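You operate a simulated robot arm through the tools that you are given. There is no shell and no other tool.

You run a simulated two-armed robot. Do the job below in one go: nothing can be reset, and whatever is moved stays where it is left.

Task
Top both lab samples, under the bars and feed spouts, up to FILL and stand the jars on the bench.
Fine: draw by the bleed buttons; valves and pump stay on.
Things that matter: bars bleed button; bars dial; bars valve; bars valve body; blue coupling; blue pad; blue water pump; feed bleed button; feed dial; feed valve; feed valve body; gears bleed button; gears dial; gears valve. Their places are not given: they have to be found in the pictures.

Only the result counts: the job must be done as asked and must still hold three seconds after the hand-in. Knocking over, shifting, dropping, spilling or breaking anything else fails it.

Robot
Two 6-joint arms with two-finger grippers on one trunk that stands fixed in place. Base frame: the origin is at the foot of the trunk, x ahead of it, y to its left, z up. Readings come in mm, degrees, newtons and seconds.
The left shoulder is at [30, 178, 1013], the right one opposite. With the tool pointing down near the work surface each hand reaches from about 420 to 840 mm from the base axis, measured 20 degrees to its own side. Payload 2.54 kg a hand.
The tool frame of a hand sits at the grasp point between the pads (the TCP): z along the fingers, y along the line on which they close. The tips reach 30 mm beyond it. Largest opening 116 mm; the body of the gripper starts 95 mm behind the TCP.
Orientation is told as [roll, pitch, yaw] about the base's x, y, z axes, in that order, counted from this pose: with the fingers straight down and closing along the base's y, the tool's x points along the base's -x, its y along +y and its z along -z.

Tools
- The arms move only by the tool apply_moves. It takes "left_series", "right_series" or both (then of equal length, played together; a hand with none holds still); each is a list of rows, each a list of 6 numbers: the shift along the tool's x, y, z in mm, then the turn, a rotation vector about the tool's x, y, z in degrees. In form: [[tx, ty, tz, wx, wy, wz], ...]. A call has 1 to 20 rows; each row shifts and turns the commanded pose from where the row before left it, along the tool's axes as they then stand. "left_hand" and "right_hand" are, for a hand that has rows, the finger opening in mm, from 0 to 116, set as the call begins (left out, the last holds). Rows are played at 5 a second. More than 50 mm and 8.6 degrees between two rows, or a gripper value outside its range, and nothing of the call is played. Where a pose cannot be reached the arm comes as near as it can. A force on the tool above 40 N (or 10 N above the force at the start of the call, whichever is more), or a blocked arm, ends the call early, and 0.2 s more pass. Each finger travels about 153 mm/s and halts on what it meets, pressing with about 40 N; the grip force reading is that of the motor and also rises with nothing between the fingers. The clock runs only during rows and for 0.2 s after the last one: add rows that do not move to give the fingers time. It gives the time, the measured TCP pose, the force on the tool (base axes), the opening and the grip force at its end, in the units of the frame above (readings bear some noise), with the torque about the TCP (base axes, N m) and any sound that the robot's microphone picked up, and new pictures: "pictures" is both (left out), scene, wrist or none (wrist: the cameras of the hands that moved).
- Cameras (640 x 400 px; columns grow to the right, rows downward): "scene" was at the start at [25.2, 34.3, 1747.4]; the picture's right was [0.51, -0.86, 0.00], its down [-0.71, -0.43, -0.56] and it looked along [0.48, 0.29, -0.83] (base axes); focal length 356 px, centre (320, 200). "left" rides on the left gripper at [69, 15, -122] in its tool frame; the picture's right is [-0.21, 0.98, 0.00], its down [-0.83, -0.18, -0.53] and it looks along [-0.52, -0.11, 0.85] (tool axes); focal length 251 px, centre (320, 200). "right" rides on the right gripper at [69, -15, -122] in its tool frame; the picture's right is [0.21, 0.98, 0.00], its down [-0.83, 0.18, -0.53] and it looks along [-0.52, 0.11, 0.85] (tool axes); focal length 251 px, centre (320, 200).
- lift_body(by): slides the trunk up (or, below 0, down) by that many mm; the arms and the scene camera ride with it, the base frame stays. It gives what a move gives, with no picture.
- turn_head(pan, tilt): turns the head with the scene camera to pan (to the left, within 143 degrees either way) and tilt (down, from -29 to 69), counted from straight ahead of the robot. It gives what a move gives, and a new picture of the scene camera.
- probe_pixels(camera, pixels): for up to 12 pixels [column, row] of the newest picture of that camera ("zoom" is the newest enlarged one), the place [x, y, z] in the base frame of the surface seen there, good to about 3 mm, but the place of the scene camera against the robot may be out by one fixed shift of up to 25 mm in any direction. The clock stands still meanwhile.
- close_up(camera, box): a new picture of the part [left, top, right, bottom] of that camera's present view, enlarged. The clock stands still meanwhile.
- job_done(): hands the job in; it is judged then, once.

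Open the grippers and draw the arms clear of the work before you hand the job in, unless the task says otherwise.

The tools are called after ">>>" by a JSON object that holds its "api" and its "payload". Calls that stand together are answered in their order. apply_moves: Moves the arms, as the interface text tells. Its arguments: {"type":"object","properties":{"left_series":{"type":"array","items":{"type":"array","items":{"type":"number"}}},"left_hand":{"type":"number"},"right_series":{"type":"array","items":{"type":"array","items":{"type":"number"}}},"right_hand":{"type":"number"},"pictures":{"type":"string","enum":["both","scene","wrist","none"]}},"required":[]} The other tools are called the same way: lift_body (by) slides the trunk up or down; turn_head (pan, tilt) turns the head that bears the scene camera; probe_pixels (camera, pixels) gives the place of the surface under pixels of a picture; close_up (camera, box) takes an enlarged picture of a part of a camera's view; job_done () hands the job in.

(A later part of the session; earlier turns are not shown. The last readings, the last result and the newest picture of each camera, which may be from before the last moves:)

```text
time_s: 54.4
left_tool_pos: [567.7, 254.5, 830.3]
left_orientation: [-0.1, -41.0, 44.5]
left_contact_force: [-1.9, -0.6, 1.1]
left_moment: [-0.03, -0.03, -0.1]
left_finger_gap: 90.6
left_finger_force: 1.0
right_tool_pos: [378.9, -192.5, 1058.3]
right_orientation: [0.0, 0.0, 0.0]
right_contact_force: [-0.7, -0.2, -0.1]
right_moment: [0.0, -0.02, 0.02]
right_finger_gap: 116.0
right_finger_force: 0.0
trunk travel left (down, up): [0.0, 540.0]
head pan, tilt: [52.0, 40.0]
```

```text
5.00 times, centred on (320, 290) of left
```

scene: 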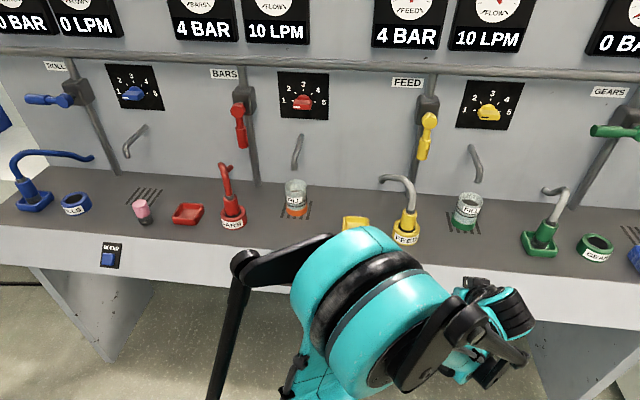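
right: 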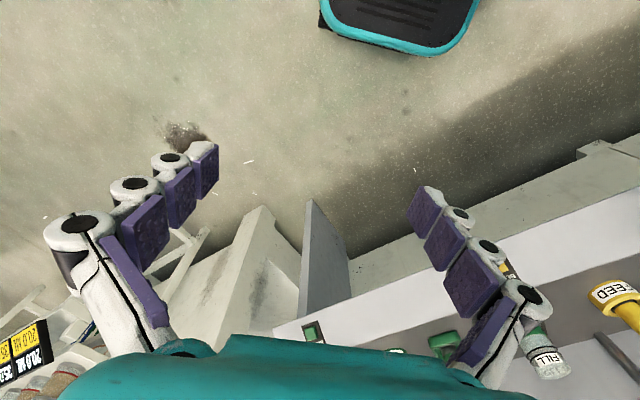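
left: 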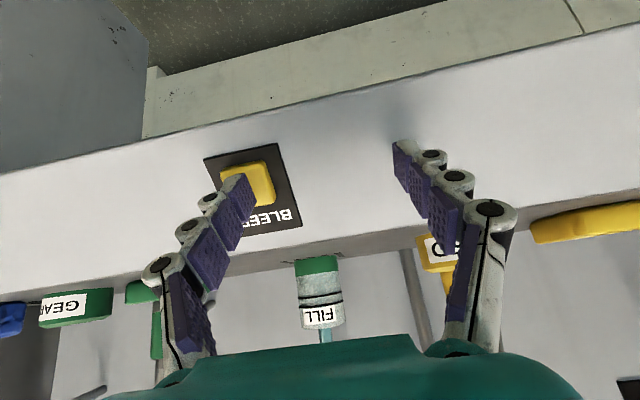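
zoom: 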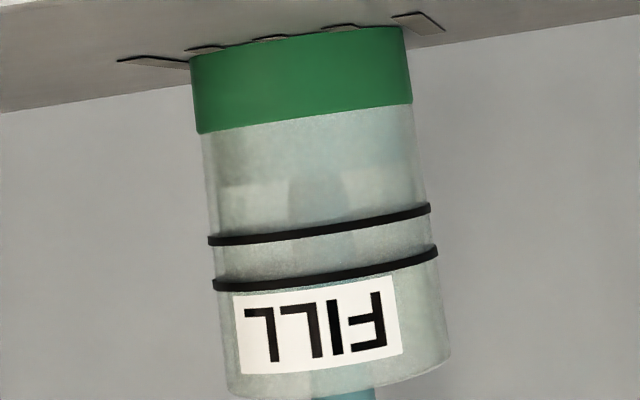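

Rise is 21 px in 1.4 s (15 px/s); surface at y≈178, target ≈250. I'll hold another 2.4 s.

>>> {"api": "apply_moves", "payload": {"left_series": [[0, 0, 0, 0, 0, 0], [0, 0, 0, 0, 0, 0], [0, 0, 0, 0, 0, 0], [0, 0, 0, 0, 0, 0], [0, 0, 0, 0, 0, 0], [0, 0, 0, 0, 0, 0], [0, 0, 0, 0, 0, 0], [0, 0, 0, 0, 0, 0], [0, 0, 0, 0, 0, 0], [0, 0, 0, 0, 0, 0], [0, 0, 0, 0, 0, 0]], "pictures": "wrist"}}

>>> {"api": "close_up", "payload": {"camera": "left", "box": [290, 250, 350, 330]}}

```text
time_s: 56.8
left_tool_pos: [566.2, 255.0, 832.6]
left_orientation: [-0.1, -41.1, 44.4]
left_contact_force: [-0.8, -1.1, 2.1]
left_moment: [-0.04, -0.04, -0.03]
left_finger_gap: 90.6
left_finger_force: 1.0
right_tool_pos: [377.6, -192.4, 1057.7]
right_orientation: [-0.1, 0.1, 0.0]
right_contact_force: [0.6, 0.2, 0.4]
right_moment: [0.01, -0.01, -0.01]
right_finger_gap: 116.1
right_finger_force: 0.0
trunk travel left (down, up): [0.0, 540.0]
head pan, tilt: [52.0, 40.0]
```

left: 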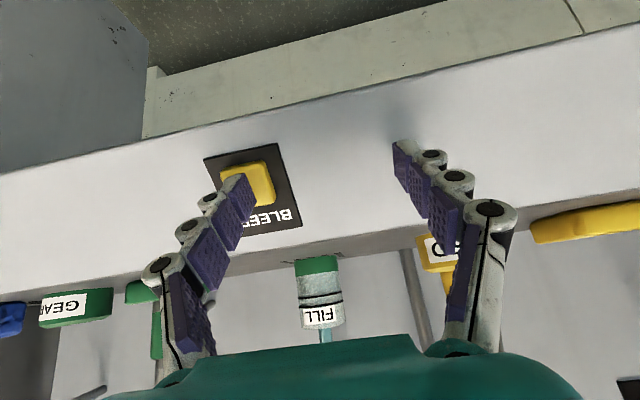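

```text
5.00 times, centred on (320, 290) of left
```

zoom: 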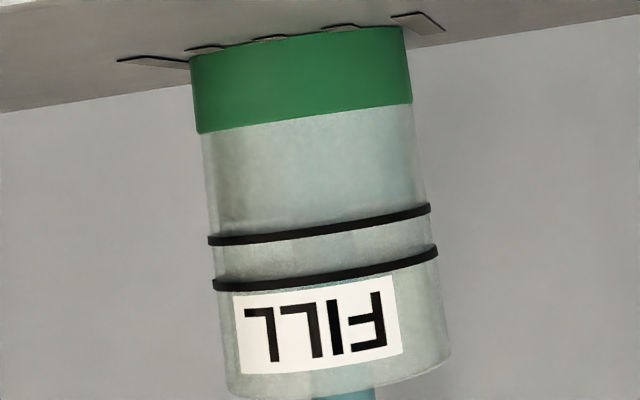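

Surface now at y≈213, just below the lower line (227). I'll hold 1.2 s more and check closely.

>>> {"api": "apply_moves", "payload": {"left_series": [[0, 0, 0, 0, 0, 0], [0, 0, 0, 0, 0, 0], [0, 0, 0, 0, 0, 0], [0, 0, 0, 0, 0, 0], [0, 0, 0, 0, 0, 0]], "pictures": "wrist"}}

>>> {"api": "close_up", "payload": {"camera": "left", "box": [298, 270, 342, 310]}}

>>> {"api": "close_up", "payload": {"camera": "left", "box": [290, 250, 350, 330]}}

```text
time_s: 58.0
left_tool_pos: [567.0, 255.6, 830.5]
left_orientation: [0.0, -41.1, 44.5]
left_contact_force: [-1.6, 0.6, 0.8]
left_moment: [-0.06, -0.06, -0.04]
left_finger_gap: 90.7
left_finger_force: 0.5
right_tool_pos: [377.8, -192.1, 1056.6]
right_orientation: [0.0, -0.1, 0.1]
right_contact_force: [0.3, 0.1, 0.6]
right_moment: [-0.01, 0.01, -0.01]
right_finger_gap: 115.7
right_finger_force: 0.0
trunk travel left (down, up): [0.0, 540.0]
head pan, tilt: [52.0, 40.0]
```

left: 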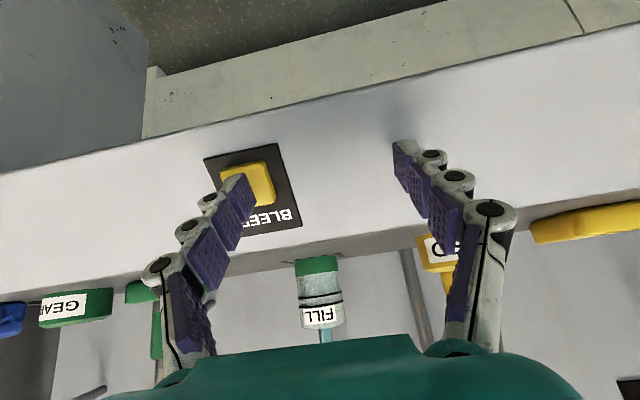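

```text
10.00 times, centred on (320, 290) of left
```

zoom: 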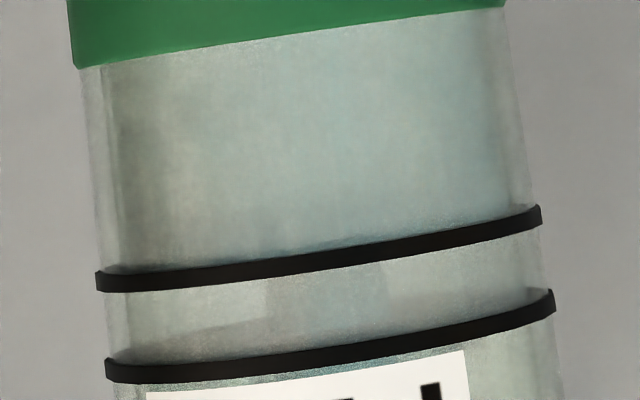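

```text
5.00 times, centred on (320, 290) of left
```

zoom: 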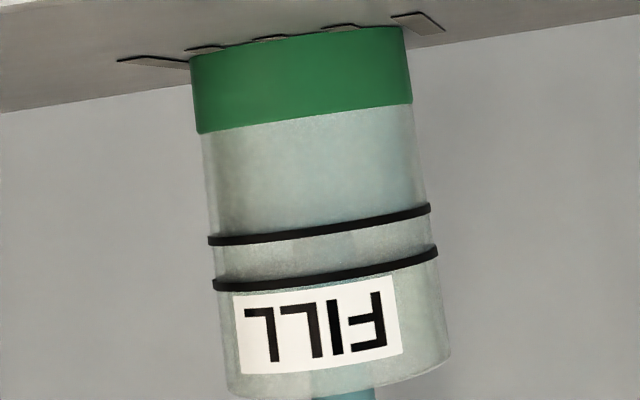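

The surface is now right behind the lower line. I'll hold 0.8 s more and check again.

>>> {"api": "apply_moves", "payload": {"left_series": [[0, 0, 0, 0, 0, 0], [0, 0, 0, 0, 0, 0], [0, 0, 0, 0, 0, 0]], "pictures": "wrist"}}

>>> {"api": "close_up", "payload": {"camera": "left", "box": [298, 270, 342, 310]}}

>>> {"api": "close_up", "payload": {"camera": "left", "box": [300, 288, 322, 308]}}

```text
time_s: 58.8
left_tool_pos: [567.2, 255.8, 831.0]
left_orientation: [0.0, -41.1, 44.5]
left_contact_force: [-1.0, -1.3, 2.0]
left_moment: [-0.05, -0.04, -0.08]
left_finger_gap: 90.9
left_finger_force: 0.2
right_tool_pos: [377.5, -192.2, 1057.2]
right_orientation: [0.0, 0.0, 0.0]
right_contact_force: [0.2, -0.6, -0.7]
right_moment: [-0.01, -0.03, -0.01]
right_finger_gap: 115.8
right_finger_force: 0.1
trunk travel left (down, up): [0.0, 540.0]
head pan, tilt: [52.0, 40.0]
```

left: 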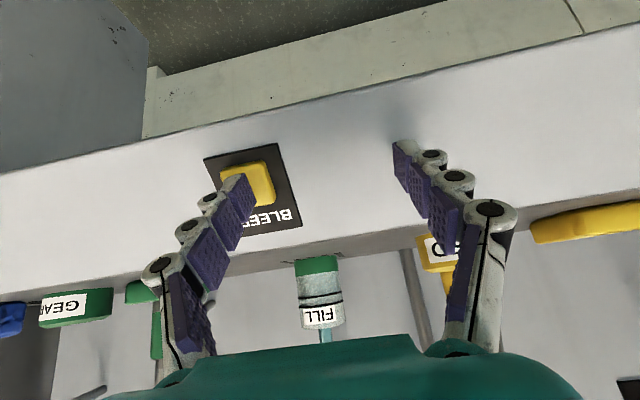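

```text
10.00 times, centred on (320, 290) of left
```

zoom: 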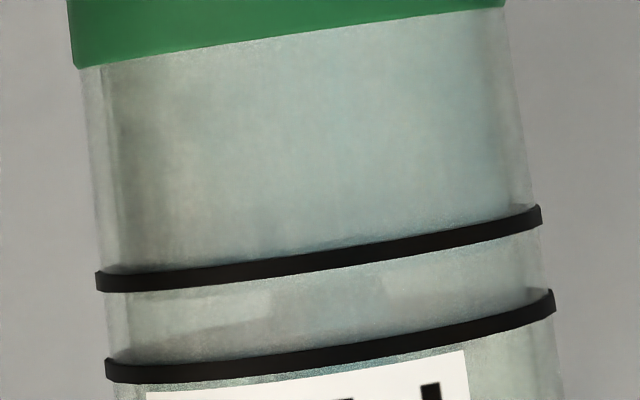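

```text
16.00 times, centred on (311, 298) of left
```

zoom: 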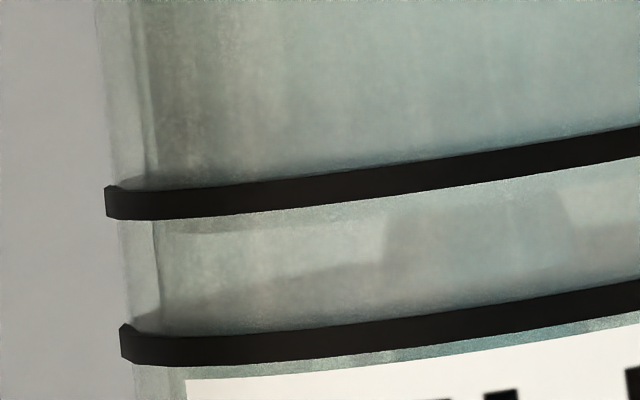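

The surface strip is ~15% above the lower line. I'll hold 0.6 s more, then look again.

>>> {"api": "apply_moves", "payload": {"left_series": [[0, 0, 0, 0, 0, 0], [0, 0, 0, 0, 0, 0]], "pictures": "wrist"}}

>>> {"api": "close_up", "payload": {"camera": "left", "box": [298, 270, 342, 310]}}

>>> {"api": "close_up", "payload": {"camera": "left", "box": [300, 288, 322, 308]}}

```text
time_s: 59.4
left_tool_pos: [568.6, 254.9, 831.5]
left_orientation: [-0.1, -41.2, 44.5]
left_contact_force: [-1.6, -0.6, 1.2]
left_moment: [-0.06, -0.05, -0.07]
left_finger_gap: 90.6
left_finger_force: 0.2
right_tool_pos: [378.3, -192.8, 1057.3]
right_orientation: [-0.1, 0.0, 0.0]
right_contact_force: [-0.1, 0.1, 0.2]
right_moment: [0.0, 0.01, 0.01]
right_finger_gap: 116.1
right_finger_force: 0.1
trunk travel left (down, up): [0.0, 540.0]
head pan, tilt: [52.0, 40.0]
```

left: 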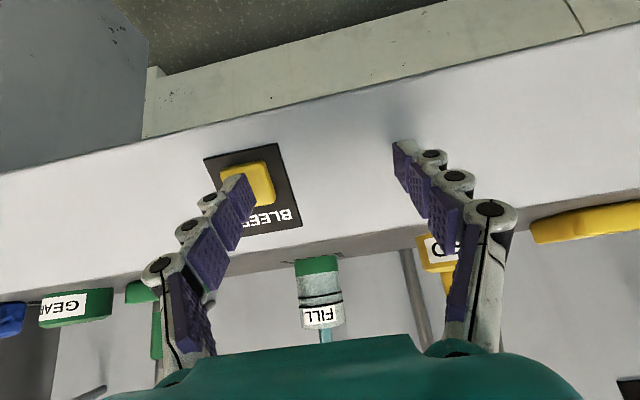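

```text
10.00 times, centred on (320, 290) of left
```

zoom: 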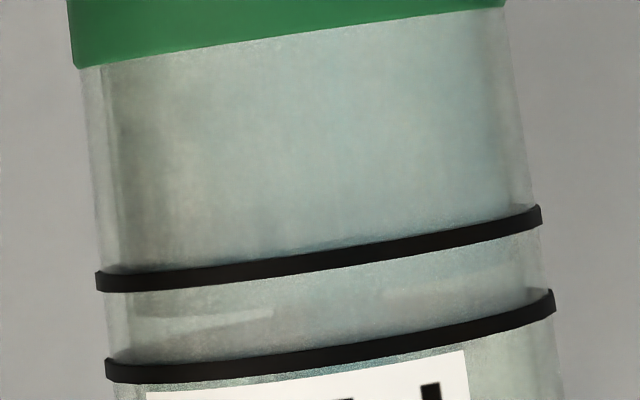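

```text
16.00 times, centred on (311, 298) of left
```

zoom: 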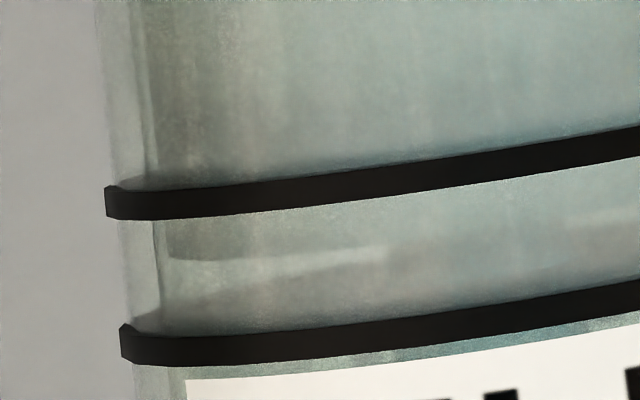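

The surface is now ~40% up the band. I'll release now by retracting, then check edge-on.

>>> {"api": "apply_moves", "payload": {"left_series": [[0, 0, -12, 0, 0, 0], [0, 0, -12, 0, 0, 0], [0, 0, 0, 0, 0, 0]], "pictures": "both"}}

>>> {"api": "close_up", "payload": {"camera": "left", "box": [298, 255, 342, 295]}}

>>> {"api": "close_up", "payload": {"camera": "left", "box": [300, 268, 322, 288]}}

>>> {"api": "close_up", "payload": {"camera": "left", "box": [318, 264, 340, 284]}}

```text
time_s: 60.2
left_tool_pos: [556.0, 244.5, 848.4]
left_orientation: [-0.2, -41.1, 44.5]
left_contact_force: [0.2, 0.2, 0.2]
left_moment: [-0.02, 0.01, 0.01]
left_finger_gap: 89.8
left_finger_force: 0.0
right_tool_pos: [378.4, -193.3, 1056.3]
right_orientation: [0.0, 0.0, 0.0]
right_contact_force: [0.5, -0.4, 0.6]
right_moment: [0.0, 0.04, 0.02]
right_finger_gap: 115.9
right_finger_force: 0.1
trunk travel left (down, up): [0.0, 540.0]
head pan, tilt: [52.0, 40.0]
```

scene: 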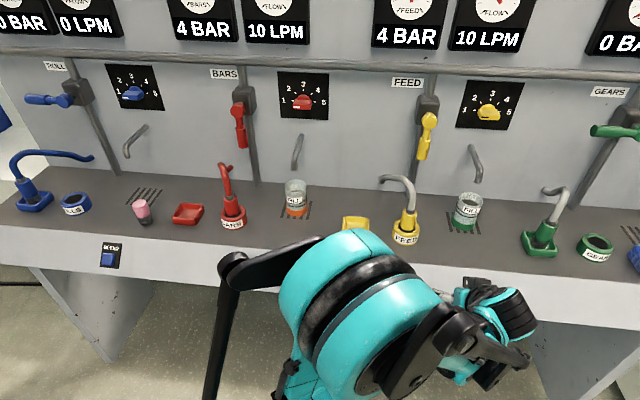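
left: 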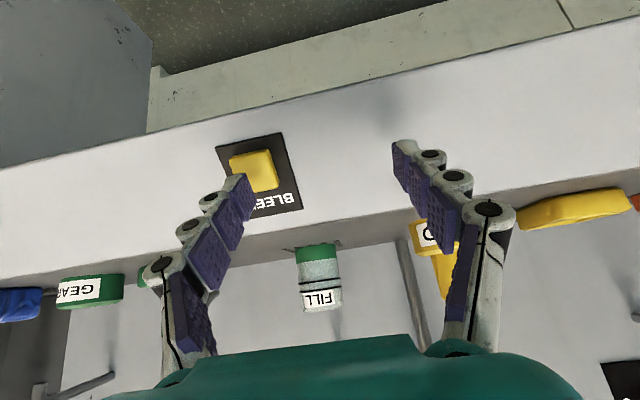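

```text
10.00 times, centred on (320, 275) of left
```

zoom: 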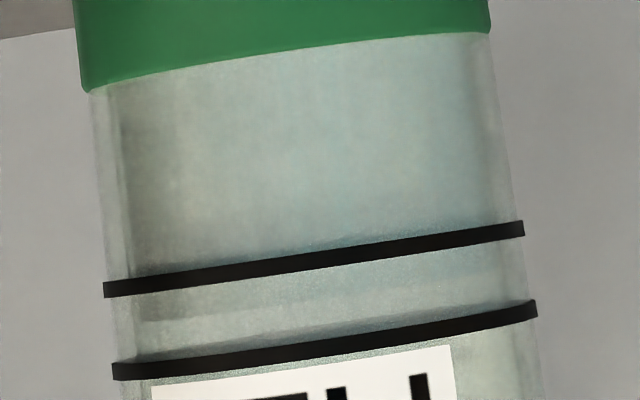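

```text
16.00 times, centred on (311, 278) of left
```

zoom: 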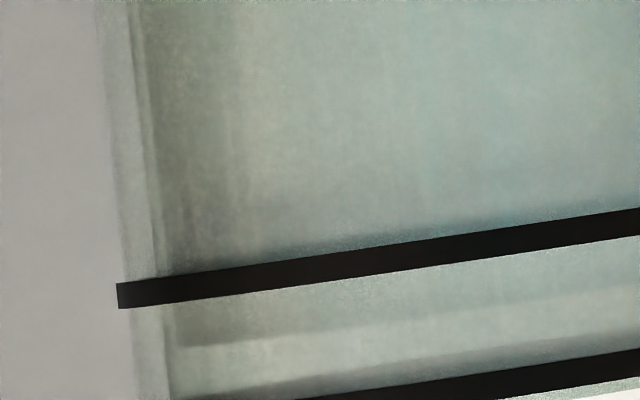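

```text
16.00 times, centred on (329, 274) of left
```

zoom: 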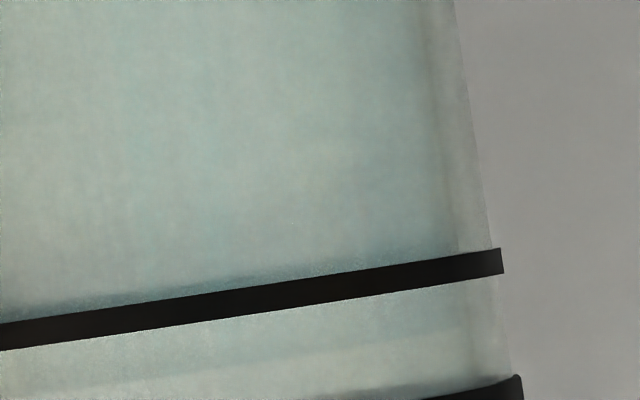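

Feed level sits at ~47% of its band, so both jars are at FILL. Now I'll move the jars onto open bench: first raise the left hand, tilt to 50°, open fully and come to a pre-grasp in front of the feed jar (centre about (765,386)).

>>> {"api": "apply_moves", "payload": {"left_series": [[-17.1, 0, -19.7, 0, 0, 0], [-17, 0, -19.6, 0, 0, 0], [0, 0, 0, 0, -4.5, 0], [0, 0, 0, 0, -4.5, 0], [-19.7, -11.3, 26.6, 0, 0, 0], [-19.7, -11.3, 26.6, 0, 0, 0], [-19.7, -11.3, 26.6, 0, 0, 0], [0, 0, 0, 0, 0, 0]], "left_hand": 116, "pictures": "both"}}

```text
time_s: 62.0
left_tool_pos: [651.0, 291.4, 896.8]
left_orientation: [-0.2, -50.1, 44.6]
left_contact_force: [0.4, -0.4, 0.2]
left_moment: [0.0, -0.01, 0.0]
left_finger_gap: 115.9
left_finger_force: 0.1
right_tool_pos: [380.3, -192.5, 1058.0]
right_orientation: [0.0, 0.0, 0.0]
right_contact_force: [-0.5, -0.3, 0.7]
right_moment: [0.02, 0.0, 0.05]
right_finger_gap: 116.2
right_finger_force: 0.0
trunk travel left (down, up): [0.0, 540.0]
head pan, tilt: [52.0, 40.0]
```

scene: 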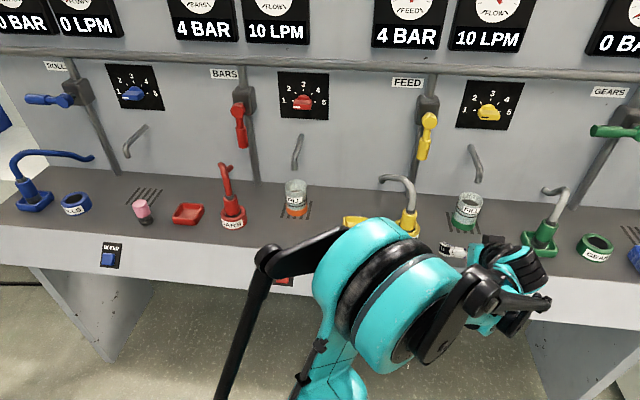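
left: 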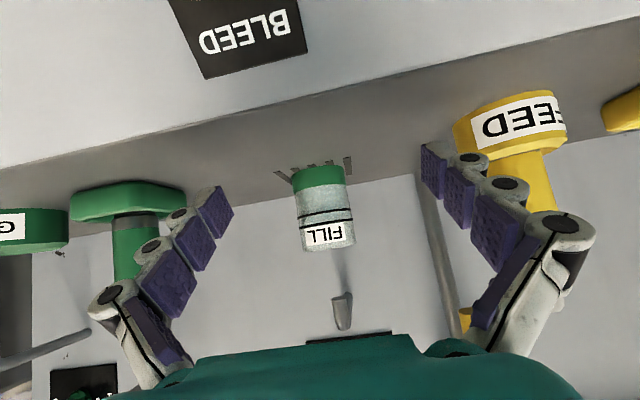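

The feed jar is centred between the open fingers at (325,210), with the spout outlet at (340,300). I'll probe jar edges and the spout.

>>> {"api": "probe_pixels", "payload": {"camera": "left", "pixels": [[322, 180], [325, 205], [327, 235], [298, 200], [348, 200], [330, 247], [345, 296], [340, 328], [310, 247], [290, 170], [350, 165], [337, 255]]}}

>>> {"api": "close_up", "payload": {"camera": "left", "box": [260, 140, 400, 340]}}

```text
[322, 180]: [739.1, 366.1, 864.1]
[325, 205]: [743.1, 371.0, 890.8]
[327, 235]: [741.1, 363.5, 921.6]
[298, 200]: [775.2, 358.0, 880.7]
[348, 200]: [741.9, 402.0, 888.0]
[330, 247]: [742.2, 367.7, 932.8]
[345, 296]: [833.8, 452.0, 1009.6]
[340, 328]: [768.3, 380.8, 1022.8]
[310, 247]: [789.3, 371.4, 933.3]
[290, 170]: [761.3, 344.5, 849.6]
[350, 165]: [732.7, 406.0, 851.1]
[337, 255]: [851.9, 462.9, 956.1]
```

```text
2.00 times, centred on (330, 240) of left
```

zoom: 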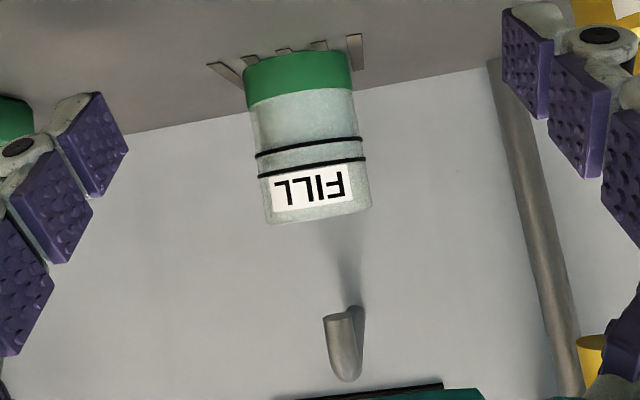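

Jar centre works out to n≈815, t≈-260 (≈(764,385)), rim z≈933, spout outlet ~45 mm above the rim. I'll advance 3/5 of the way with fingers astride the jar's line and check alignment.

>>> {"api": "apply_moves", "payload": {"left_series": [[-18.2, -4, 22.9, 0, 0, 0], [-18.2, -4, 22.9, 0, 0, 0], [-18.2, -3.9, 22.9, 0, 0, 0], [0, 0, 0, 0, 0, 0]], "pictures": "both"}}

>>> {"api": "close_up", "payload": {"camera": "left", "box": [160, 100, 480, 340]}}

```text
time_s: 63.0
left_tool_pos: [721.2, 343.0, 893.2]
left_orientation: [-0.1, -50.2, 44.4]
left_contact_force: [0.5, 0.3, -0.1]
left_moment: [-0.02, 0.0, 0.02]
left_finger_gap: 115.8
left_finger_force: 0.0
right_tool_pos: [376.7, -193.2, 1057.3]
right_orientation: [0.0, 0.1, -0.1]
right_contact_force: [-0.3, 0.0, 0.3]
right_moment: [0.02, -0.01, 0.01]
right_finger_gap: 116.1
right_finger_force: 0.1
trunk travel left (down, up): [0.0, 540.0]
head pan, tilt: [52.0, 40.0]
```

scene: 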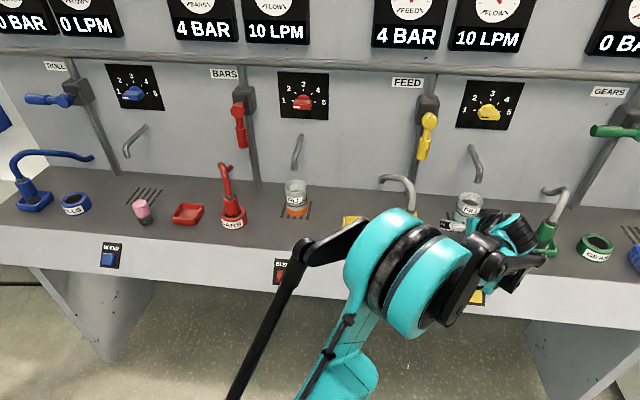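
left: 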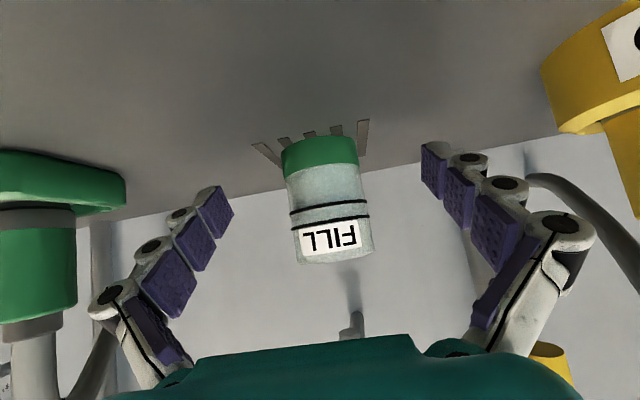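

```text
1.67 times, centred on (320, 220) of left
```

zoom: 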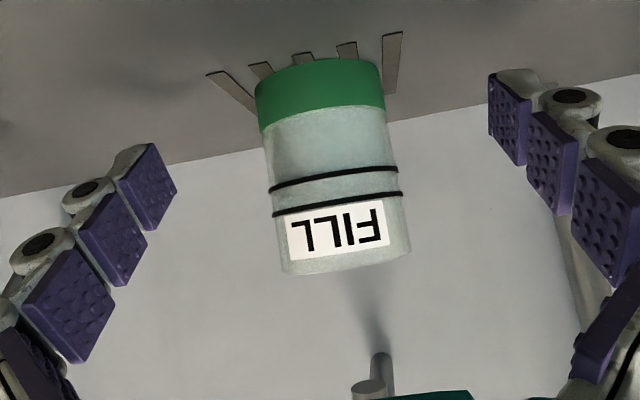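

Well aligned (jar at col 325 between pads at ~225 and ~430). I'll advance the remaining 60 mm so the jar sits between the fingers.

>>> {"api": "apply_moves", "payload": {"left_series": [[-12.9, 0, 15.3, 0, 0, 0], [-12.9, 0, 15.3, 0, 0, 0], [-12.8, 0, 15.3, 0, 0, 0], [0, 0, 0, 0, 0, 0]], "pictures": "both"}}

>>> {"api": "close_up", "payload": {"camera": "scene", "box": [410, 130, 560, 270]}}

```text
time_s: 64.0
left_tool_pos: [763.8, 384.5, 893.2]
left_orientation: [-0.1, -50.1, 44.5]
left_contact_force: [-0.4, 0.9, -0.1]
left_moment: [-0.05, 0.0, 0.01]
left_finger_gap: 116.0
left_finger_force: 0.0
right_tool_pos: [378.8, -192.2, 1057.1]
right_orientation: [-0.1, 0.0, 0.0]
right_contact_force: [-0.5, 0.2, -0.4]
right_moment: [0.01, 0.01, -0.01]
right_finger_gap: 116.0
right_finger_force: 0.1
trunk travel left (down, up): [0.0, 540.0]
head pan, tilt: [52.0, 40.0]
```

scene: 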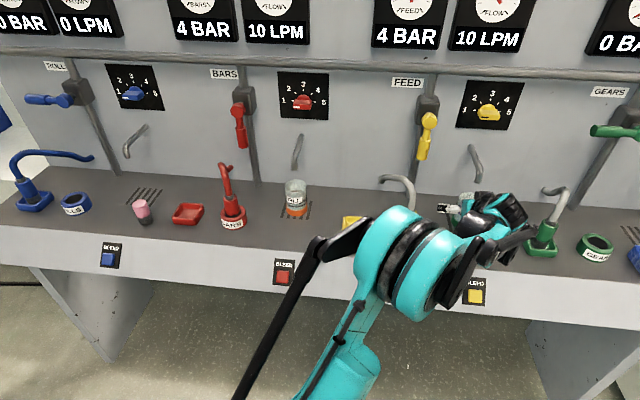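
left: 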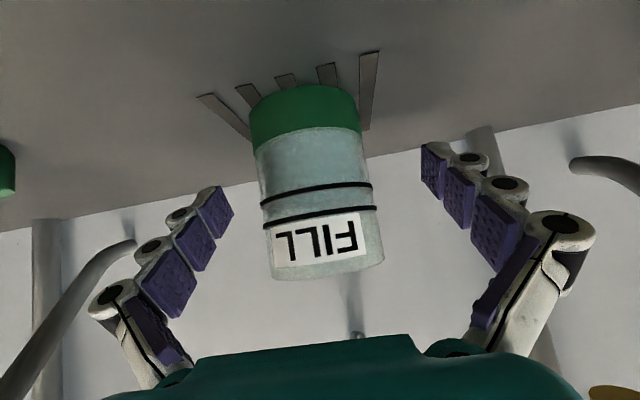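

```text
2.86 times, centred on (485, 200) of scene
```

zoom: 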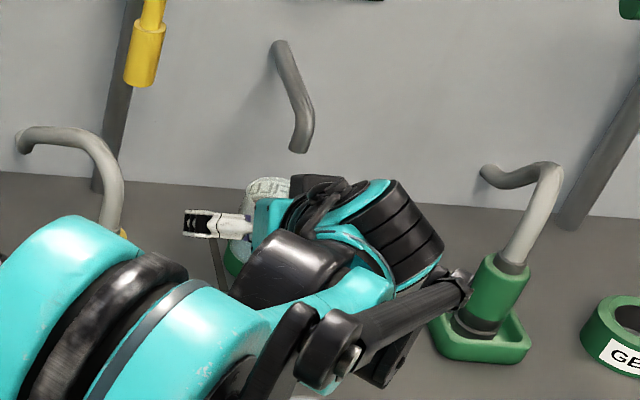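

The jar is between the fingers but slightly left of centre. I'll zoom to measure the offset before closing.

>>> {"api": "close_up", "payload": {"camera": "left", "box": [180, 80, 460, 300]}}

>>> {"api": "probe_pixels", "payload": {"camera": "left", "pixels": [[256, 175], [310, 175], [364, 175], [258, 190], [312, 190], [368, 190], [226, 205], [432, 165], [300, 120]]}}

```text
1.82 times, centred on (320, 190) of left
```

zoom: 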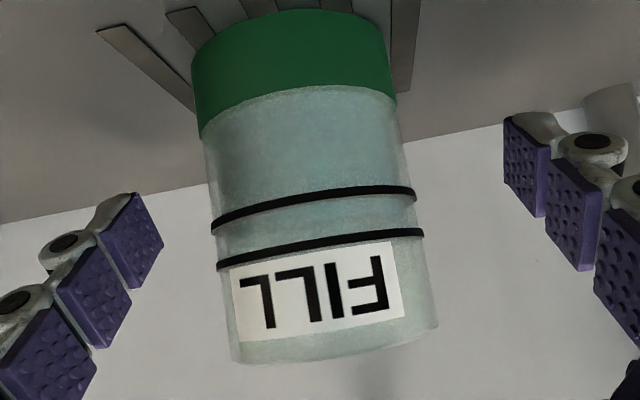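

```text
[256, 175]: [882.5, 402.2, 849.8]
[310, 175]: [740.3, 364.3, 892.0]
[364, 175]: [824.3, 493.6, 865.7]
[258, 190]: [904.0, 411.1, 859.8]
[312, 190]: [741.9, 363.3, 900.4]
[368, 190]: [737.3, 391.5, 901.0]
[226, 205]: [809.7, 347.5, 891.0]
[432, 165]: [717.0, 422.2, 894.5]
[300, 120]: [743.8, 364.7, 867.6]
```

Probes put the jar axis ~4 mm to the hand's -y side; TCP depth matches. I'll shift 4 mm and close gently on the jar.

>>> {"api": "apply_moves", "payload": {"left_series": [[0, -4, 0, 0, 0, 0], [0, 0, 0, 0, 0, 0]], "left_hand": 80, "pictures": "wrist"}}

>>> {"api": "close_up", "payload": {"camera": "left", "box": [180, 80, 460, 300]}}

```text
time_s: 64.6
left_tool_pos: [767.4, 382.5, 894.2]
left_orientation: [0.0, -50.1, 44.6]
left_contact_force: [0.0, -0.3, -0.3]
left_moment: [0.0, 0.01, -0.01]
left_finger_gap: 80.1
left_finger_force: 0.0
right_tool_pos: [378.5, -192.0, 1057.7]
right_orientation: [0.0, 0.0, 0.1]
right_contact_force: [-0.5, -0.8, 0.5]
right_moment: [-0.01, 0.02, -0.02]
right_finger_gap: 115.9
right_finger_force: 0.0
trunk travel left (down, up): [0.0, 540.0]
head pan, tilt: [52.0, 40.0]
```

left: 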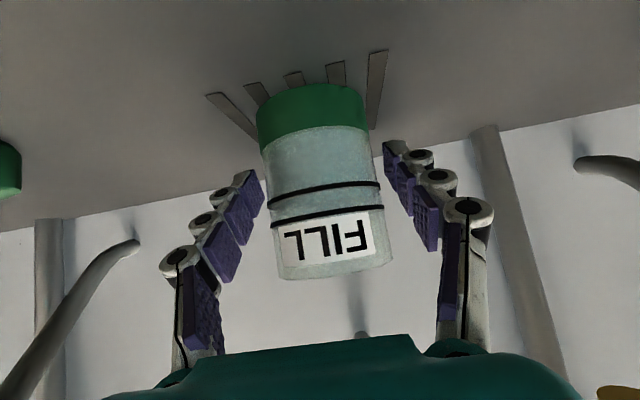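

```text
1.82 times, centred on (320, 190) of left
```

zoom: 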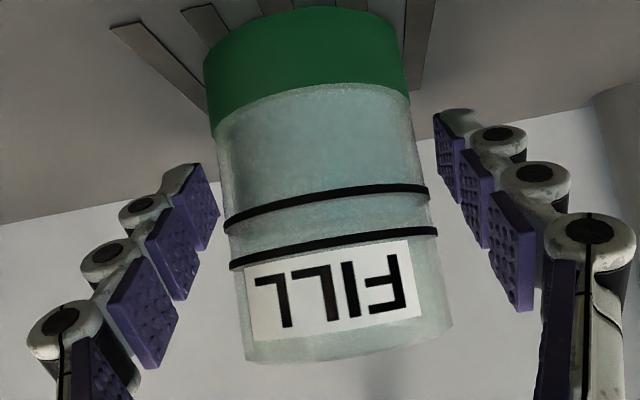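

The jar is centred within ~2 mm at grasp depth. Closing now.

>>> {"api": "apply_moves", "payload": {"left_series": [[0, 0, 0, 0, 0, 0], [0, 0, 0, 0, 0, 0], [0, 0, 0, 0, 0, 0]], "left_hand": 50, "pictures": "both"}}

```text
time_s: 65.4
left_tool_pos: [768.1, 383.0, 893.3]
left_orientation: [-0.1, -50.0, 44.6]
left_contact_force: [-0.6, 0.7, 2.4]
left_moment: [0.03, -0.01, 0.02]
left_finger_gap: 62.0
left_finger_force: 40.2
right_tool_pos: [377.7, -192.2, 1057.0]
right_orientation: [0.0, 0.0, 0.0]
right_contact_force: [-0.5, -0.6, -0.7]
right_moment: [0.03, -0.03, 0.0]
right_finger_gap: 116.0
right_finger_force: 0.0
trunk travel left (down, up): [0.0, 540.0]
head pan, tilt: [52.0, 40.0]
```

scene: 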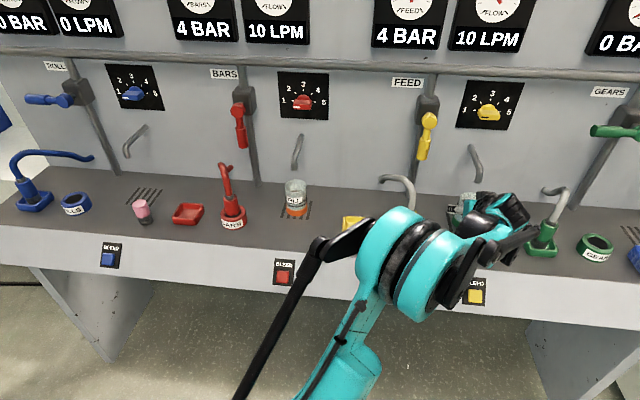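
left: 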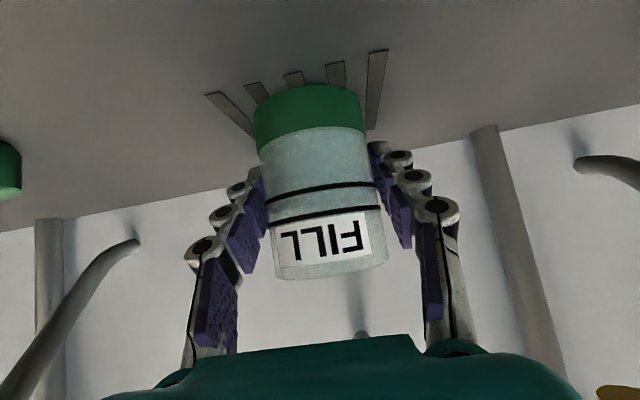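

Gripped at 62.0 mm with 40 N. I'll lift slowly by 10 mm.

>>> {"api": "apply_moves", "payload": {"left_series": [[-2.3, 0, -1.9, 0, 0, 0], [-2.3, 0, -1.9, 0, 0, 0], [-3.1, 0, -2.6, 0, 0, 0], [0, 0, 0, 0, 0, 0]], "pictures": "wrist"}}

>>> {"api": "close_up", "payload": {"camera": "left", "box": [180, 40, 460, 260]}}

```text
time_s: 66.4
left_tool_pos: [766.5, 382.7, 901.9]
left_orientation: [-0.1, -50.0, 44.6]
left_contact_force: [-1.3, -0.5, -0.9]
left_moment: [0.01, -0.01, 0.01]
left_finger_gap: 62.3
left_finger_force: 39.8
right_tool_pos: [379.1, -192.6, 1057.8]
right_orientation: [0.0, 0.1, 0.0]
right_contact_force: [1.2, -0.6, 0.0]
right_moment: [-0.03, -0.02, 0.0]
right_finger_gap: 115.7
right_finger_force: 0.1
trunk travel left (down, up): [0.0, 540.0]
head pan, tilt: [52.0, 40.0]
```

left: 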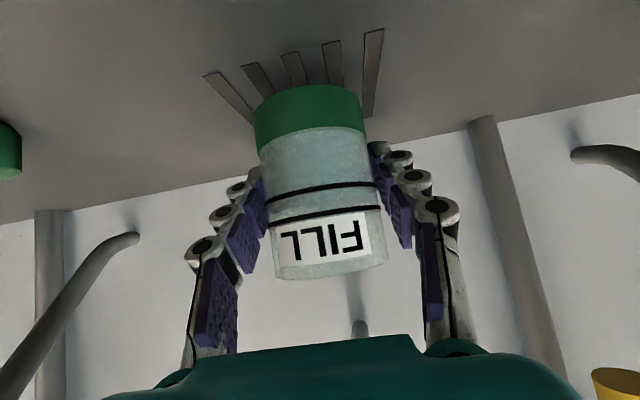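

```text
1.82 times, centred on (320, 150) of left
```

zoom: 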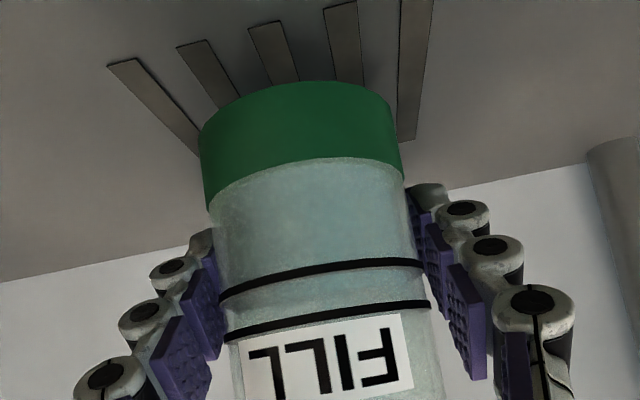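

The jar is lifted and free of the grate. I'll carry it slowly 90 mm toward the front of the bench.

>>> {"api": "apply_moves", "payload": {"left_series": [[2.6, 0, -3.1, 0, 0, 0], [4.5, 0, -5.4, 0, 0, 0], [5.8, 0, -6.9, 0, 0, 0], [6.4, 0, -7.7, 0, 0, 0], [6.4, 0, -7.7, 0, 0, 0], [6.4, 0, -7.7, 0, 0, 0], [6.4, 0, -7.7, 0, 0, 0], [6.4, 0, -7.7, 0, 0, 0], [5.8, 0, -6.9, 0, 0, 0], [4.5, 0, -5.4, 0, 0, 0], [2.6, 0, -3.1, 0, 0, 0], [0, 0, 0, 0, 0, 0]], "pictures": "both"}}

>>> {"api": "close_up", "payload": {"camera": "left", "box": [180, 20, 460, 240]}}

```text
time_s: 69.0
left_tool_pos: [702.3, 319.0, 900.8]
left_orientation: [-0.1, -50.1, 44.6]
left_contact_force: [-0.6, -0.3, -2.1]
left_moment: [-0.04, 0.02, -0.03]
left_finger_gap: 61.8
left_finger_force: 40.0
right_tool_pos: [379.1, -191.7, 1058.1]
right_orientation: [0.0, 0.0, -0.1]
right_contact_force: [0.3, 0.1, 0.1]
right_moment: [-0.02, -0.01, -0.01]
right_finger_gap: 116.0
right_finger_force: 0.2
trunk travel left (down, up): [0.0, 540.0]
head pan, tilt: [52.0, 40.0]
```

scene: 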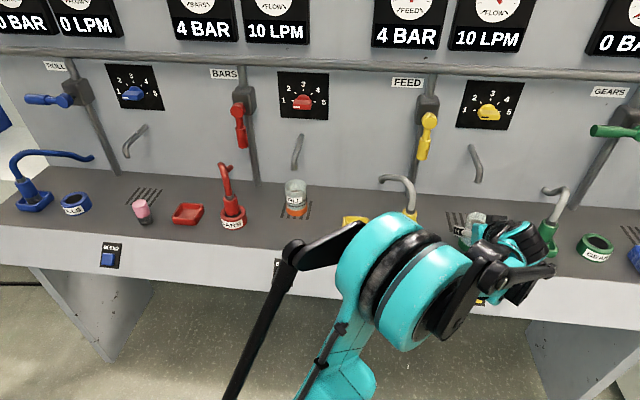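
left: 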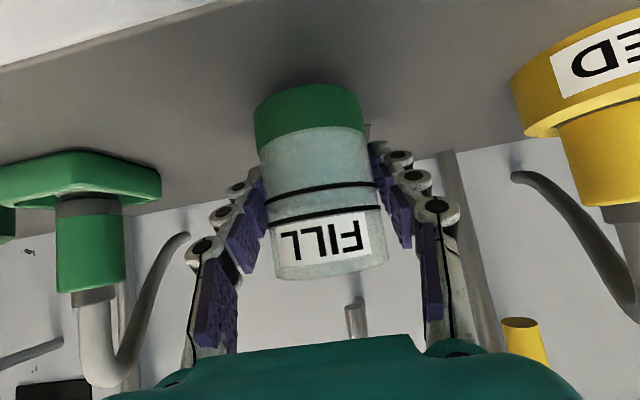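

```text
1.82 times, centred on (320, 130) of left
```

zoom: 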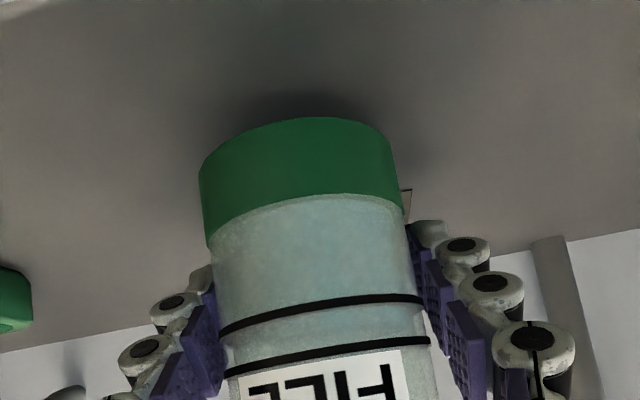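

The feed jar hangs over clear bench at n≈725, about 45 mm inside the front edge. I'll lower it 7 mm slowly.

>>> {"api": "apply_moves", "payload": {"left_series": [[2.3, 0, 1.9, 0, 0, 0], [2.3, 0, 1.9, 0, 0, 0], [0.8, 0, 0.6, 0, 0, 0], [0, 0, 0, 0, 0, 0]], "pictures": "wrist"}}

>>> {"api": "close_up", "payload": {"camera": "left", "box": [220, 40, 420, 180]}}

```text
time_s: 70.0
left_tool_pos: [704.1, 318.3, 896.3]
left_orientation: [-0.2, -50.0, 44.5]
left_contact_force: [-0.6, -0.1, -2.0]
left_moment: [0.03, 0.01, 0.01]
left_finger_gap: 62.1
left_finger_force: 40.1
right_tool_pos: [379.2, -192.3, 1058.3]
right_orientation: [0.0, 0.0, 0.1]
right_contact_force: [-0.4, 0.3, -0.4]
right_moment: [0.01, -0.01, 0.02]
right_finger_gap: 115.9
right_finger_force: 0.0
trunk travel left (down, up): [0.0, 540.0]
head pan, tilt: [52.0, 40.0]
```

left: 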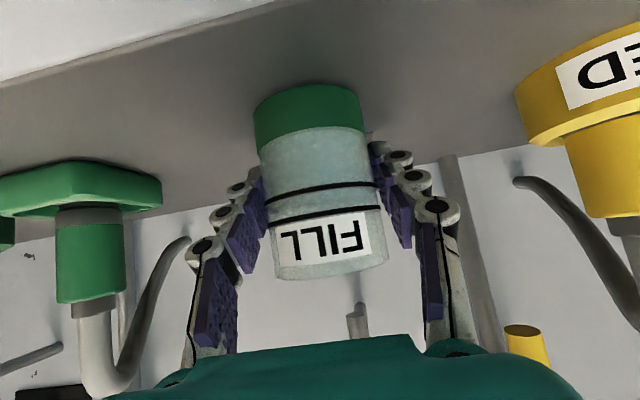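

```text
2.86 times, centred on (320, 110) of left
```

zoom: 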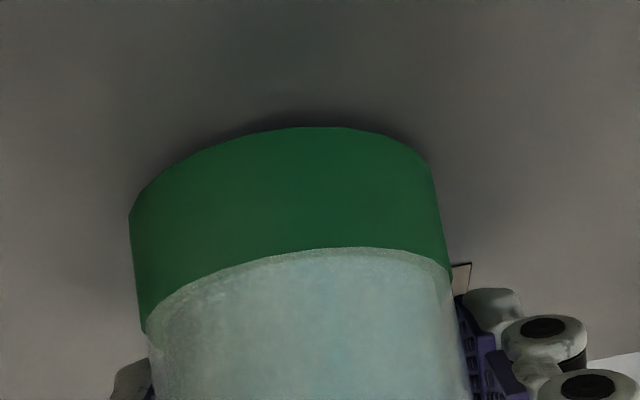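

Hanging weight reads about -2 N; roughly 3 mm remain. I'll lower 2 mm, then 1 mm at a time, watching the force.

>>> {"api": "apply_moves", "payload": {"left_series": [[0.8, 0, 0.6, 0, 0, 0], [0.8, 0, 0.6, 0, 0, 0]], "pictures": "none"}}

>>> {"api": "apply_moves", "payload": {"left_series": [[0.8, 0, 0.6, 0, 0, 0]], "pictures": "wrist"}}

```text
time_s: 70.6
left_tool_pos: [702.5, 319.1, 893.8]
left_orientation: [-0.1, -50.0, 44.6]
left_contact_force: [0.2, 0.7, -1.1]
left_moment: [-0.01, 0.0, -0.01]
left_finger_gap: 62.3
left_finger_force: 39.3
right_tool_pos: [378.6, -192.1, 1056.5]
right_orientation: [0.0, 0.0, 0.0]
right_contact_force: [-0.4, 0.6, 0.2]
right_moment: [-0.01, 0.06, -0.02]
right_finger_gap: 115.9
right_finger_force: 0.0
trunk travel left (down, up): [0.0, 540.0]
head pan, tilt: [52.0, 40.0]
```

```text
time_s: 71.0
left_tool_pos: [702.2, 318.3, 893.9]
left_orientation: [-0.2, -50.1, 44.5]
left_contact_force: [0.8, -0.1, -0.4]
left_moment: [0.01, 0.0, -0.01]
left_finger_gap: 62.1
left_finger_force: 40.5
right_tool_pos: [378.1, -193.3, 1057.4]
right_orientation: [0.0, 0.0, -0.1]
right_contact_force: [0.7, -0.2, 0.3]
right_moment: [0.02, 0.02, 0.0]
right_finger_gap: 116.0
right_finger_force: 0.0
trunk travel left (down, up): [0.0, 540.0]
head pan, tilt: [52.0, 40.0]
```

left: 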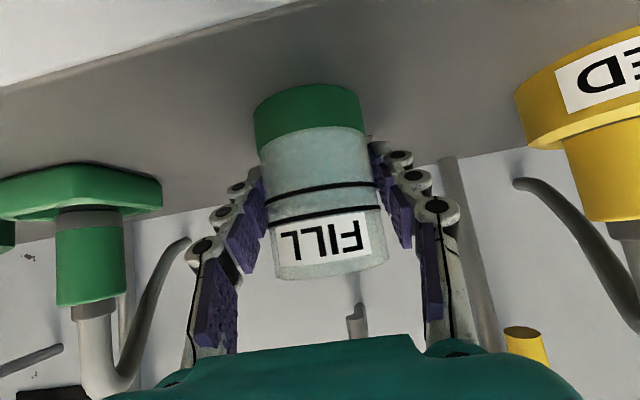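

The force has come up to about -0.4 N, near touchdown. Lowering 1 mm more.

>>> {"api": "apply_moves", "payload": {"left_series": [[0.8, 0, 0.6, 0, 0, 0], [0, 0, 0, 0, 0, 0]], "pictures": "wrist"}}

>>> {"api": "close_up", "payload": {"camera": "left", "box": [220, 40, 420, 180]}}

```text
time_s: 71.6
left_tool_pos: [703.3, 318.0, 893.4]
left_orientation: [-0.1, -50.2, 44.4]
left_contact_force: [4.6, 1.7, 11.9]
left_moment: [-0.17, 0.13, 0.02]
left_finger_gap: 62.3
left_finger_force: 40.1
right_tool_pos: [378.0, -192.2, 1057.5]
right_orientation: [0.0, 0.0, 0.0]
right_contact_force: [0.3, -0.4, 0.6]
right_moment: [-0.01, -0.02, 0.01]
right_finger_gap: 115.9
right_finger_force: 0.0
trunk travel left (down, up): [0.0, 540.0]
head pan, tilt: [52.0, 40.0]
```

left: 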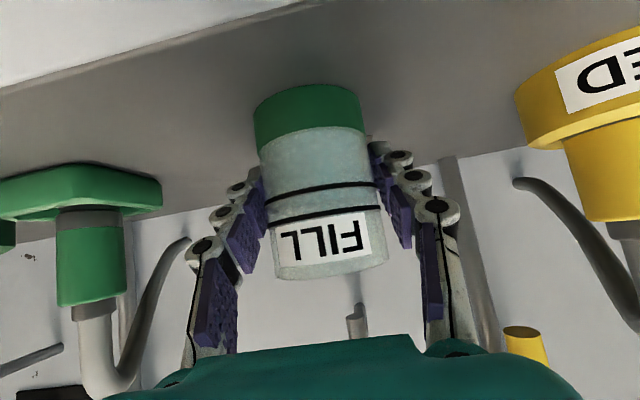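

```text
2.86 times, centred on (320, 110) of left
```

zoom: 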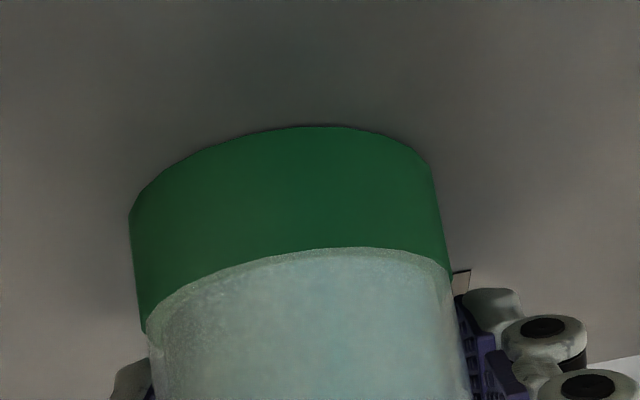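

Touchdown: +12 N vertical. I'll relax 0.5 mm up and then open the fingers to 80 mm.

>>> {"api": "apply_moves", "payload": {"left_series": [[-0.4, 0, -0.3, 0, 0, 0], [0, 0, 0, 0, 0, 0]], "pictures": "none"}}

>>> {"api": "apply_moves", "payload": {"left_series": [[0, 0, 0, 0, 0, 0], [0, 0, 0, 0, 0, 0], [0, 0, 0, 0, 0, 0]], "left_hand": 82, "pictures": "both"}}

```text
time_s: 72.2
left_tool_pos: [703.5, 318.1, 893.2]
left_orientation: [-0.1, -50.1, 44.6]
left_contact_force: [2.1, 1.6, 9.8]
left_moment: [0.11, -0.02, 0.0]
left_finger_gap: 62.2
left_finger_force: 40.2
right_tool_pos: [378.3, -193.2, 1056.5]
right_orientation: [0.0, 0.0, 0.0]
right_contact_force: [-0.5, 0.2, 0.6]
right_moment: [-0.01, 0.02, 0.01]
right_finger_gap: 116.0
right_finger_force: 0.1
trunk travel left (down, up): [0.0, 540.0]
head pan, tilt: [52.0, 40.0]
```

```text
time_s: 73.0
left_tool_pos: [702.9, 318.5, 892.6]
left_orientation: [0.0, -50.1, 44.6]
left_contact_force: [-0.6, 0.4, -0.2]
left_moment: [0.02, 0.02, -0.01]
left_finger_gap: 81.9
left_finger_force: 0.0
right_tool_pos: [378.2, -192.9, 1056.3]
right_orientation: [0.1, 0.0, 0.0]
right_contact_force: [0.2, -0.5, 0.2]
right_moment: [0.03, 0.01, 0.01]
right_finger_gap: 116.1
right_finger_force: 0.1
trunk travel left (down, up): [0.0, 540.0]
head pan, tilt: [52.0, 40.0]
```

scene: 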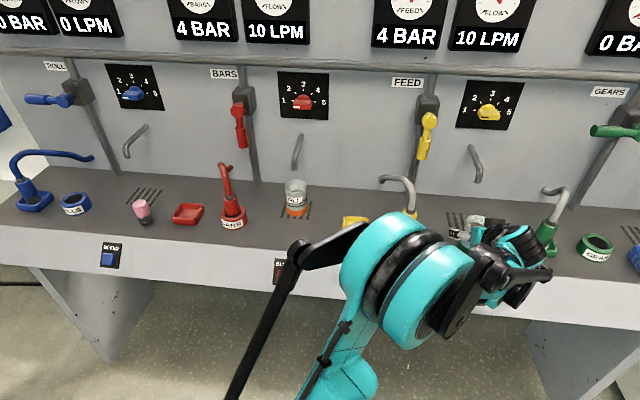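
left: 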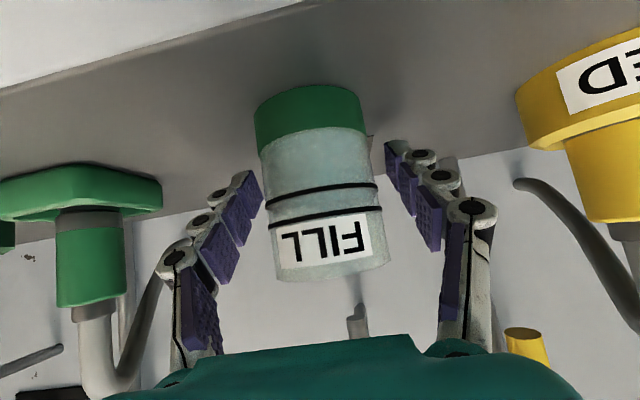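

Released; the jar stands upright. I'll open wider and withdraw straight back 150 mm.

>>> {"api": "apply_moves", "payload": {"left_series": [[0, 0, 0, 0, 0, 0], [9.6, 0, -11.5, 0, 0, 0], [19.3, 0, -23, 0, 0, 0], [19.3, 0, -23, 0, 0, 0], [19.3, 0, -23, 0, 0, 0], [19.3, 0, -23, 0, 0, 0], [0, 0, 0, 0, 0, 0]], "left_hand": 110, "pictures": "both"}}

>>> {"api": "close_up", "payload": {"camera": "left", "box": [260, 120, 400, 260]}}

```text
time_s: 74.6
left_tool_pos: [605.6, 225.4, 894.9]
left_orientation: [-0.1, -50.1, 44.5]
left_contact_force: [0.2, 0.6, 0.1]
left_moment: [-0.02, 0.02, 0.01]
left_finger_gap: 109.7
left_finger_force: 0.0
right_tool_pos: [379.2, -192.4, 1056.7]
right_orientation: [0.0, 0.0, 0.1]
right_contact_force: [0.3, 0.1, 0.1]
right_moment: [-0.02, -0.04, -0.01]
right_finger_gap: 115.9
right_finger_force: 0.1
trunk travel left (down, up): [0.0, 540.0]
head pan, tilt: [52.0, 40.0]
```

scene: 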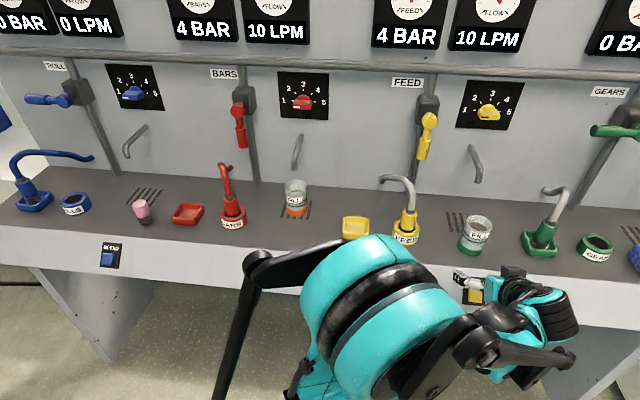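
left: 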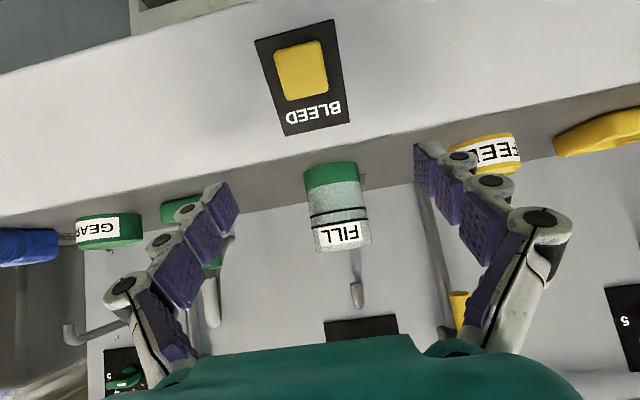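

```text
2.86 times, centred on (330, 190) of left
```

zoom: 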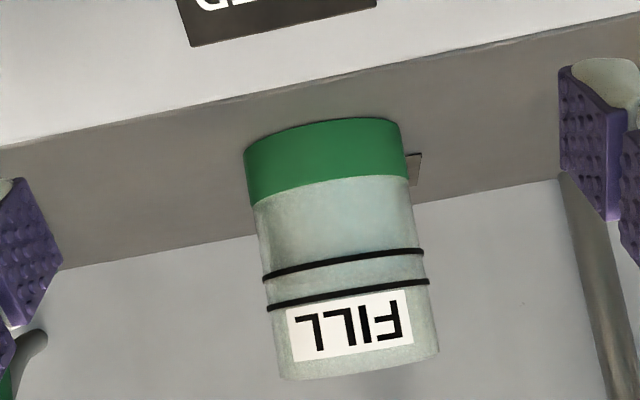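

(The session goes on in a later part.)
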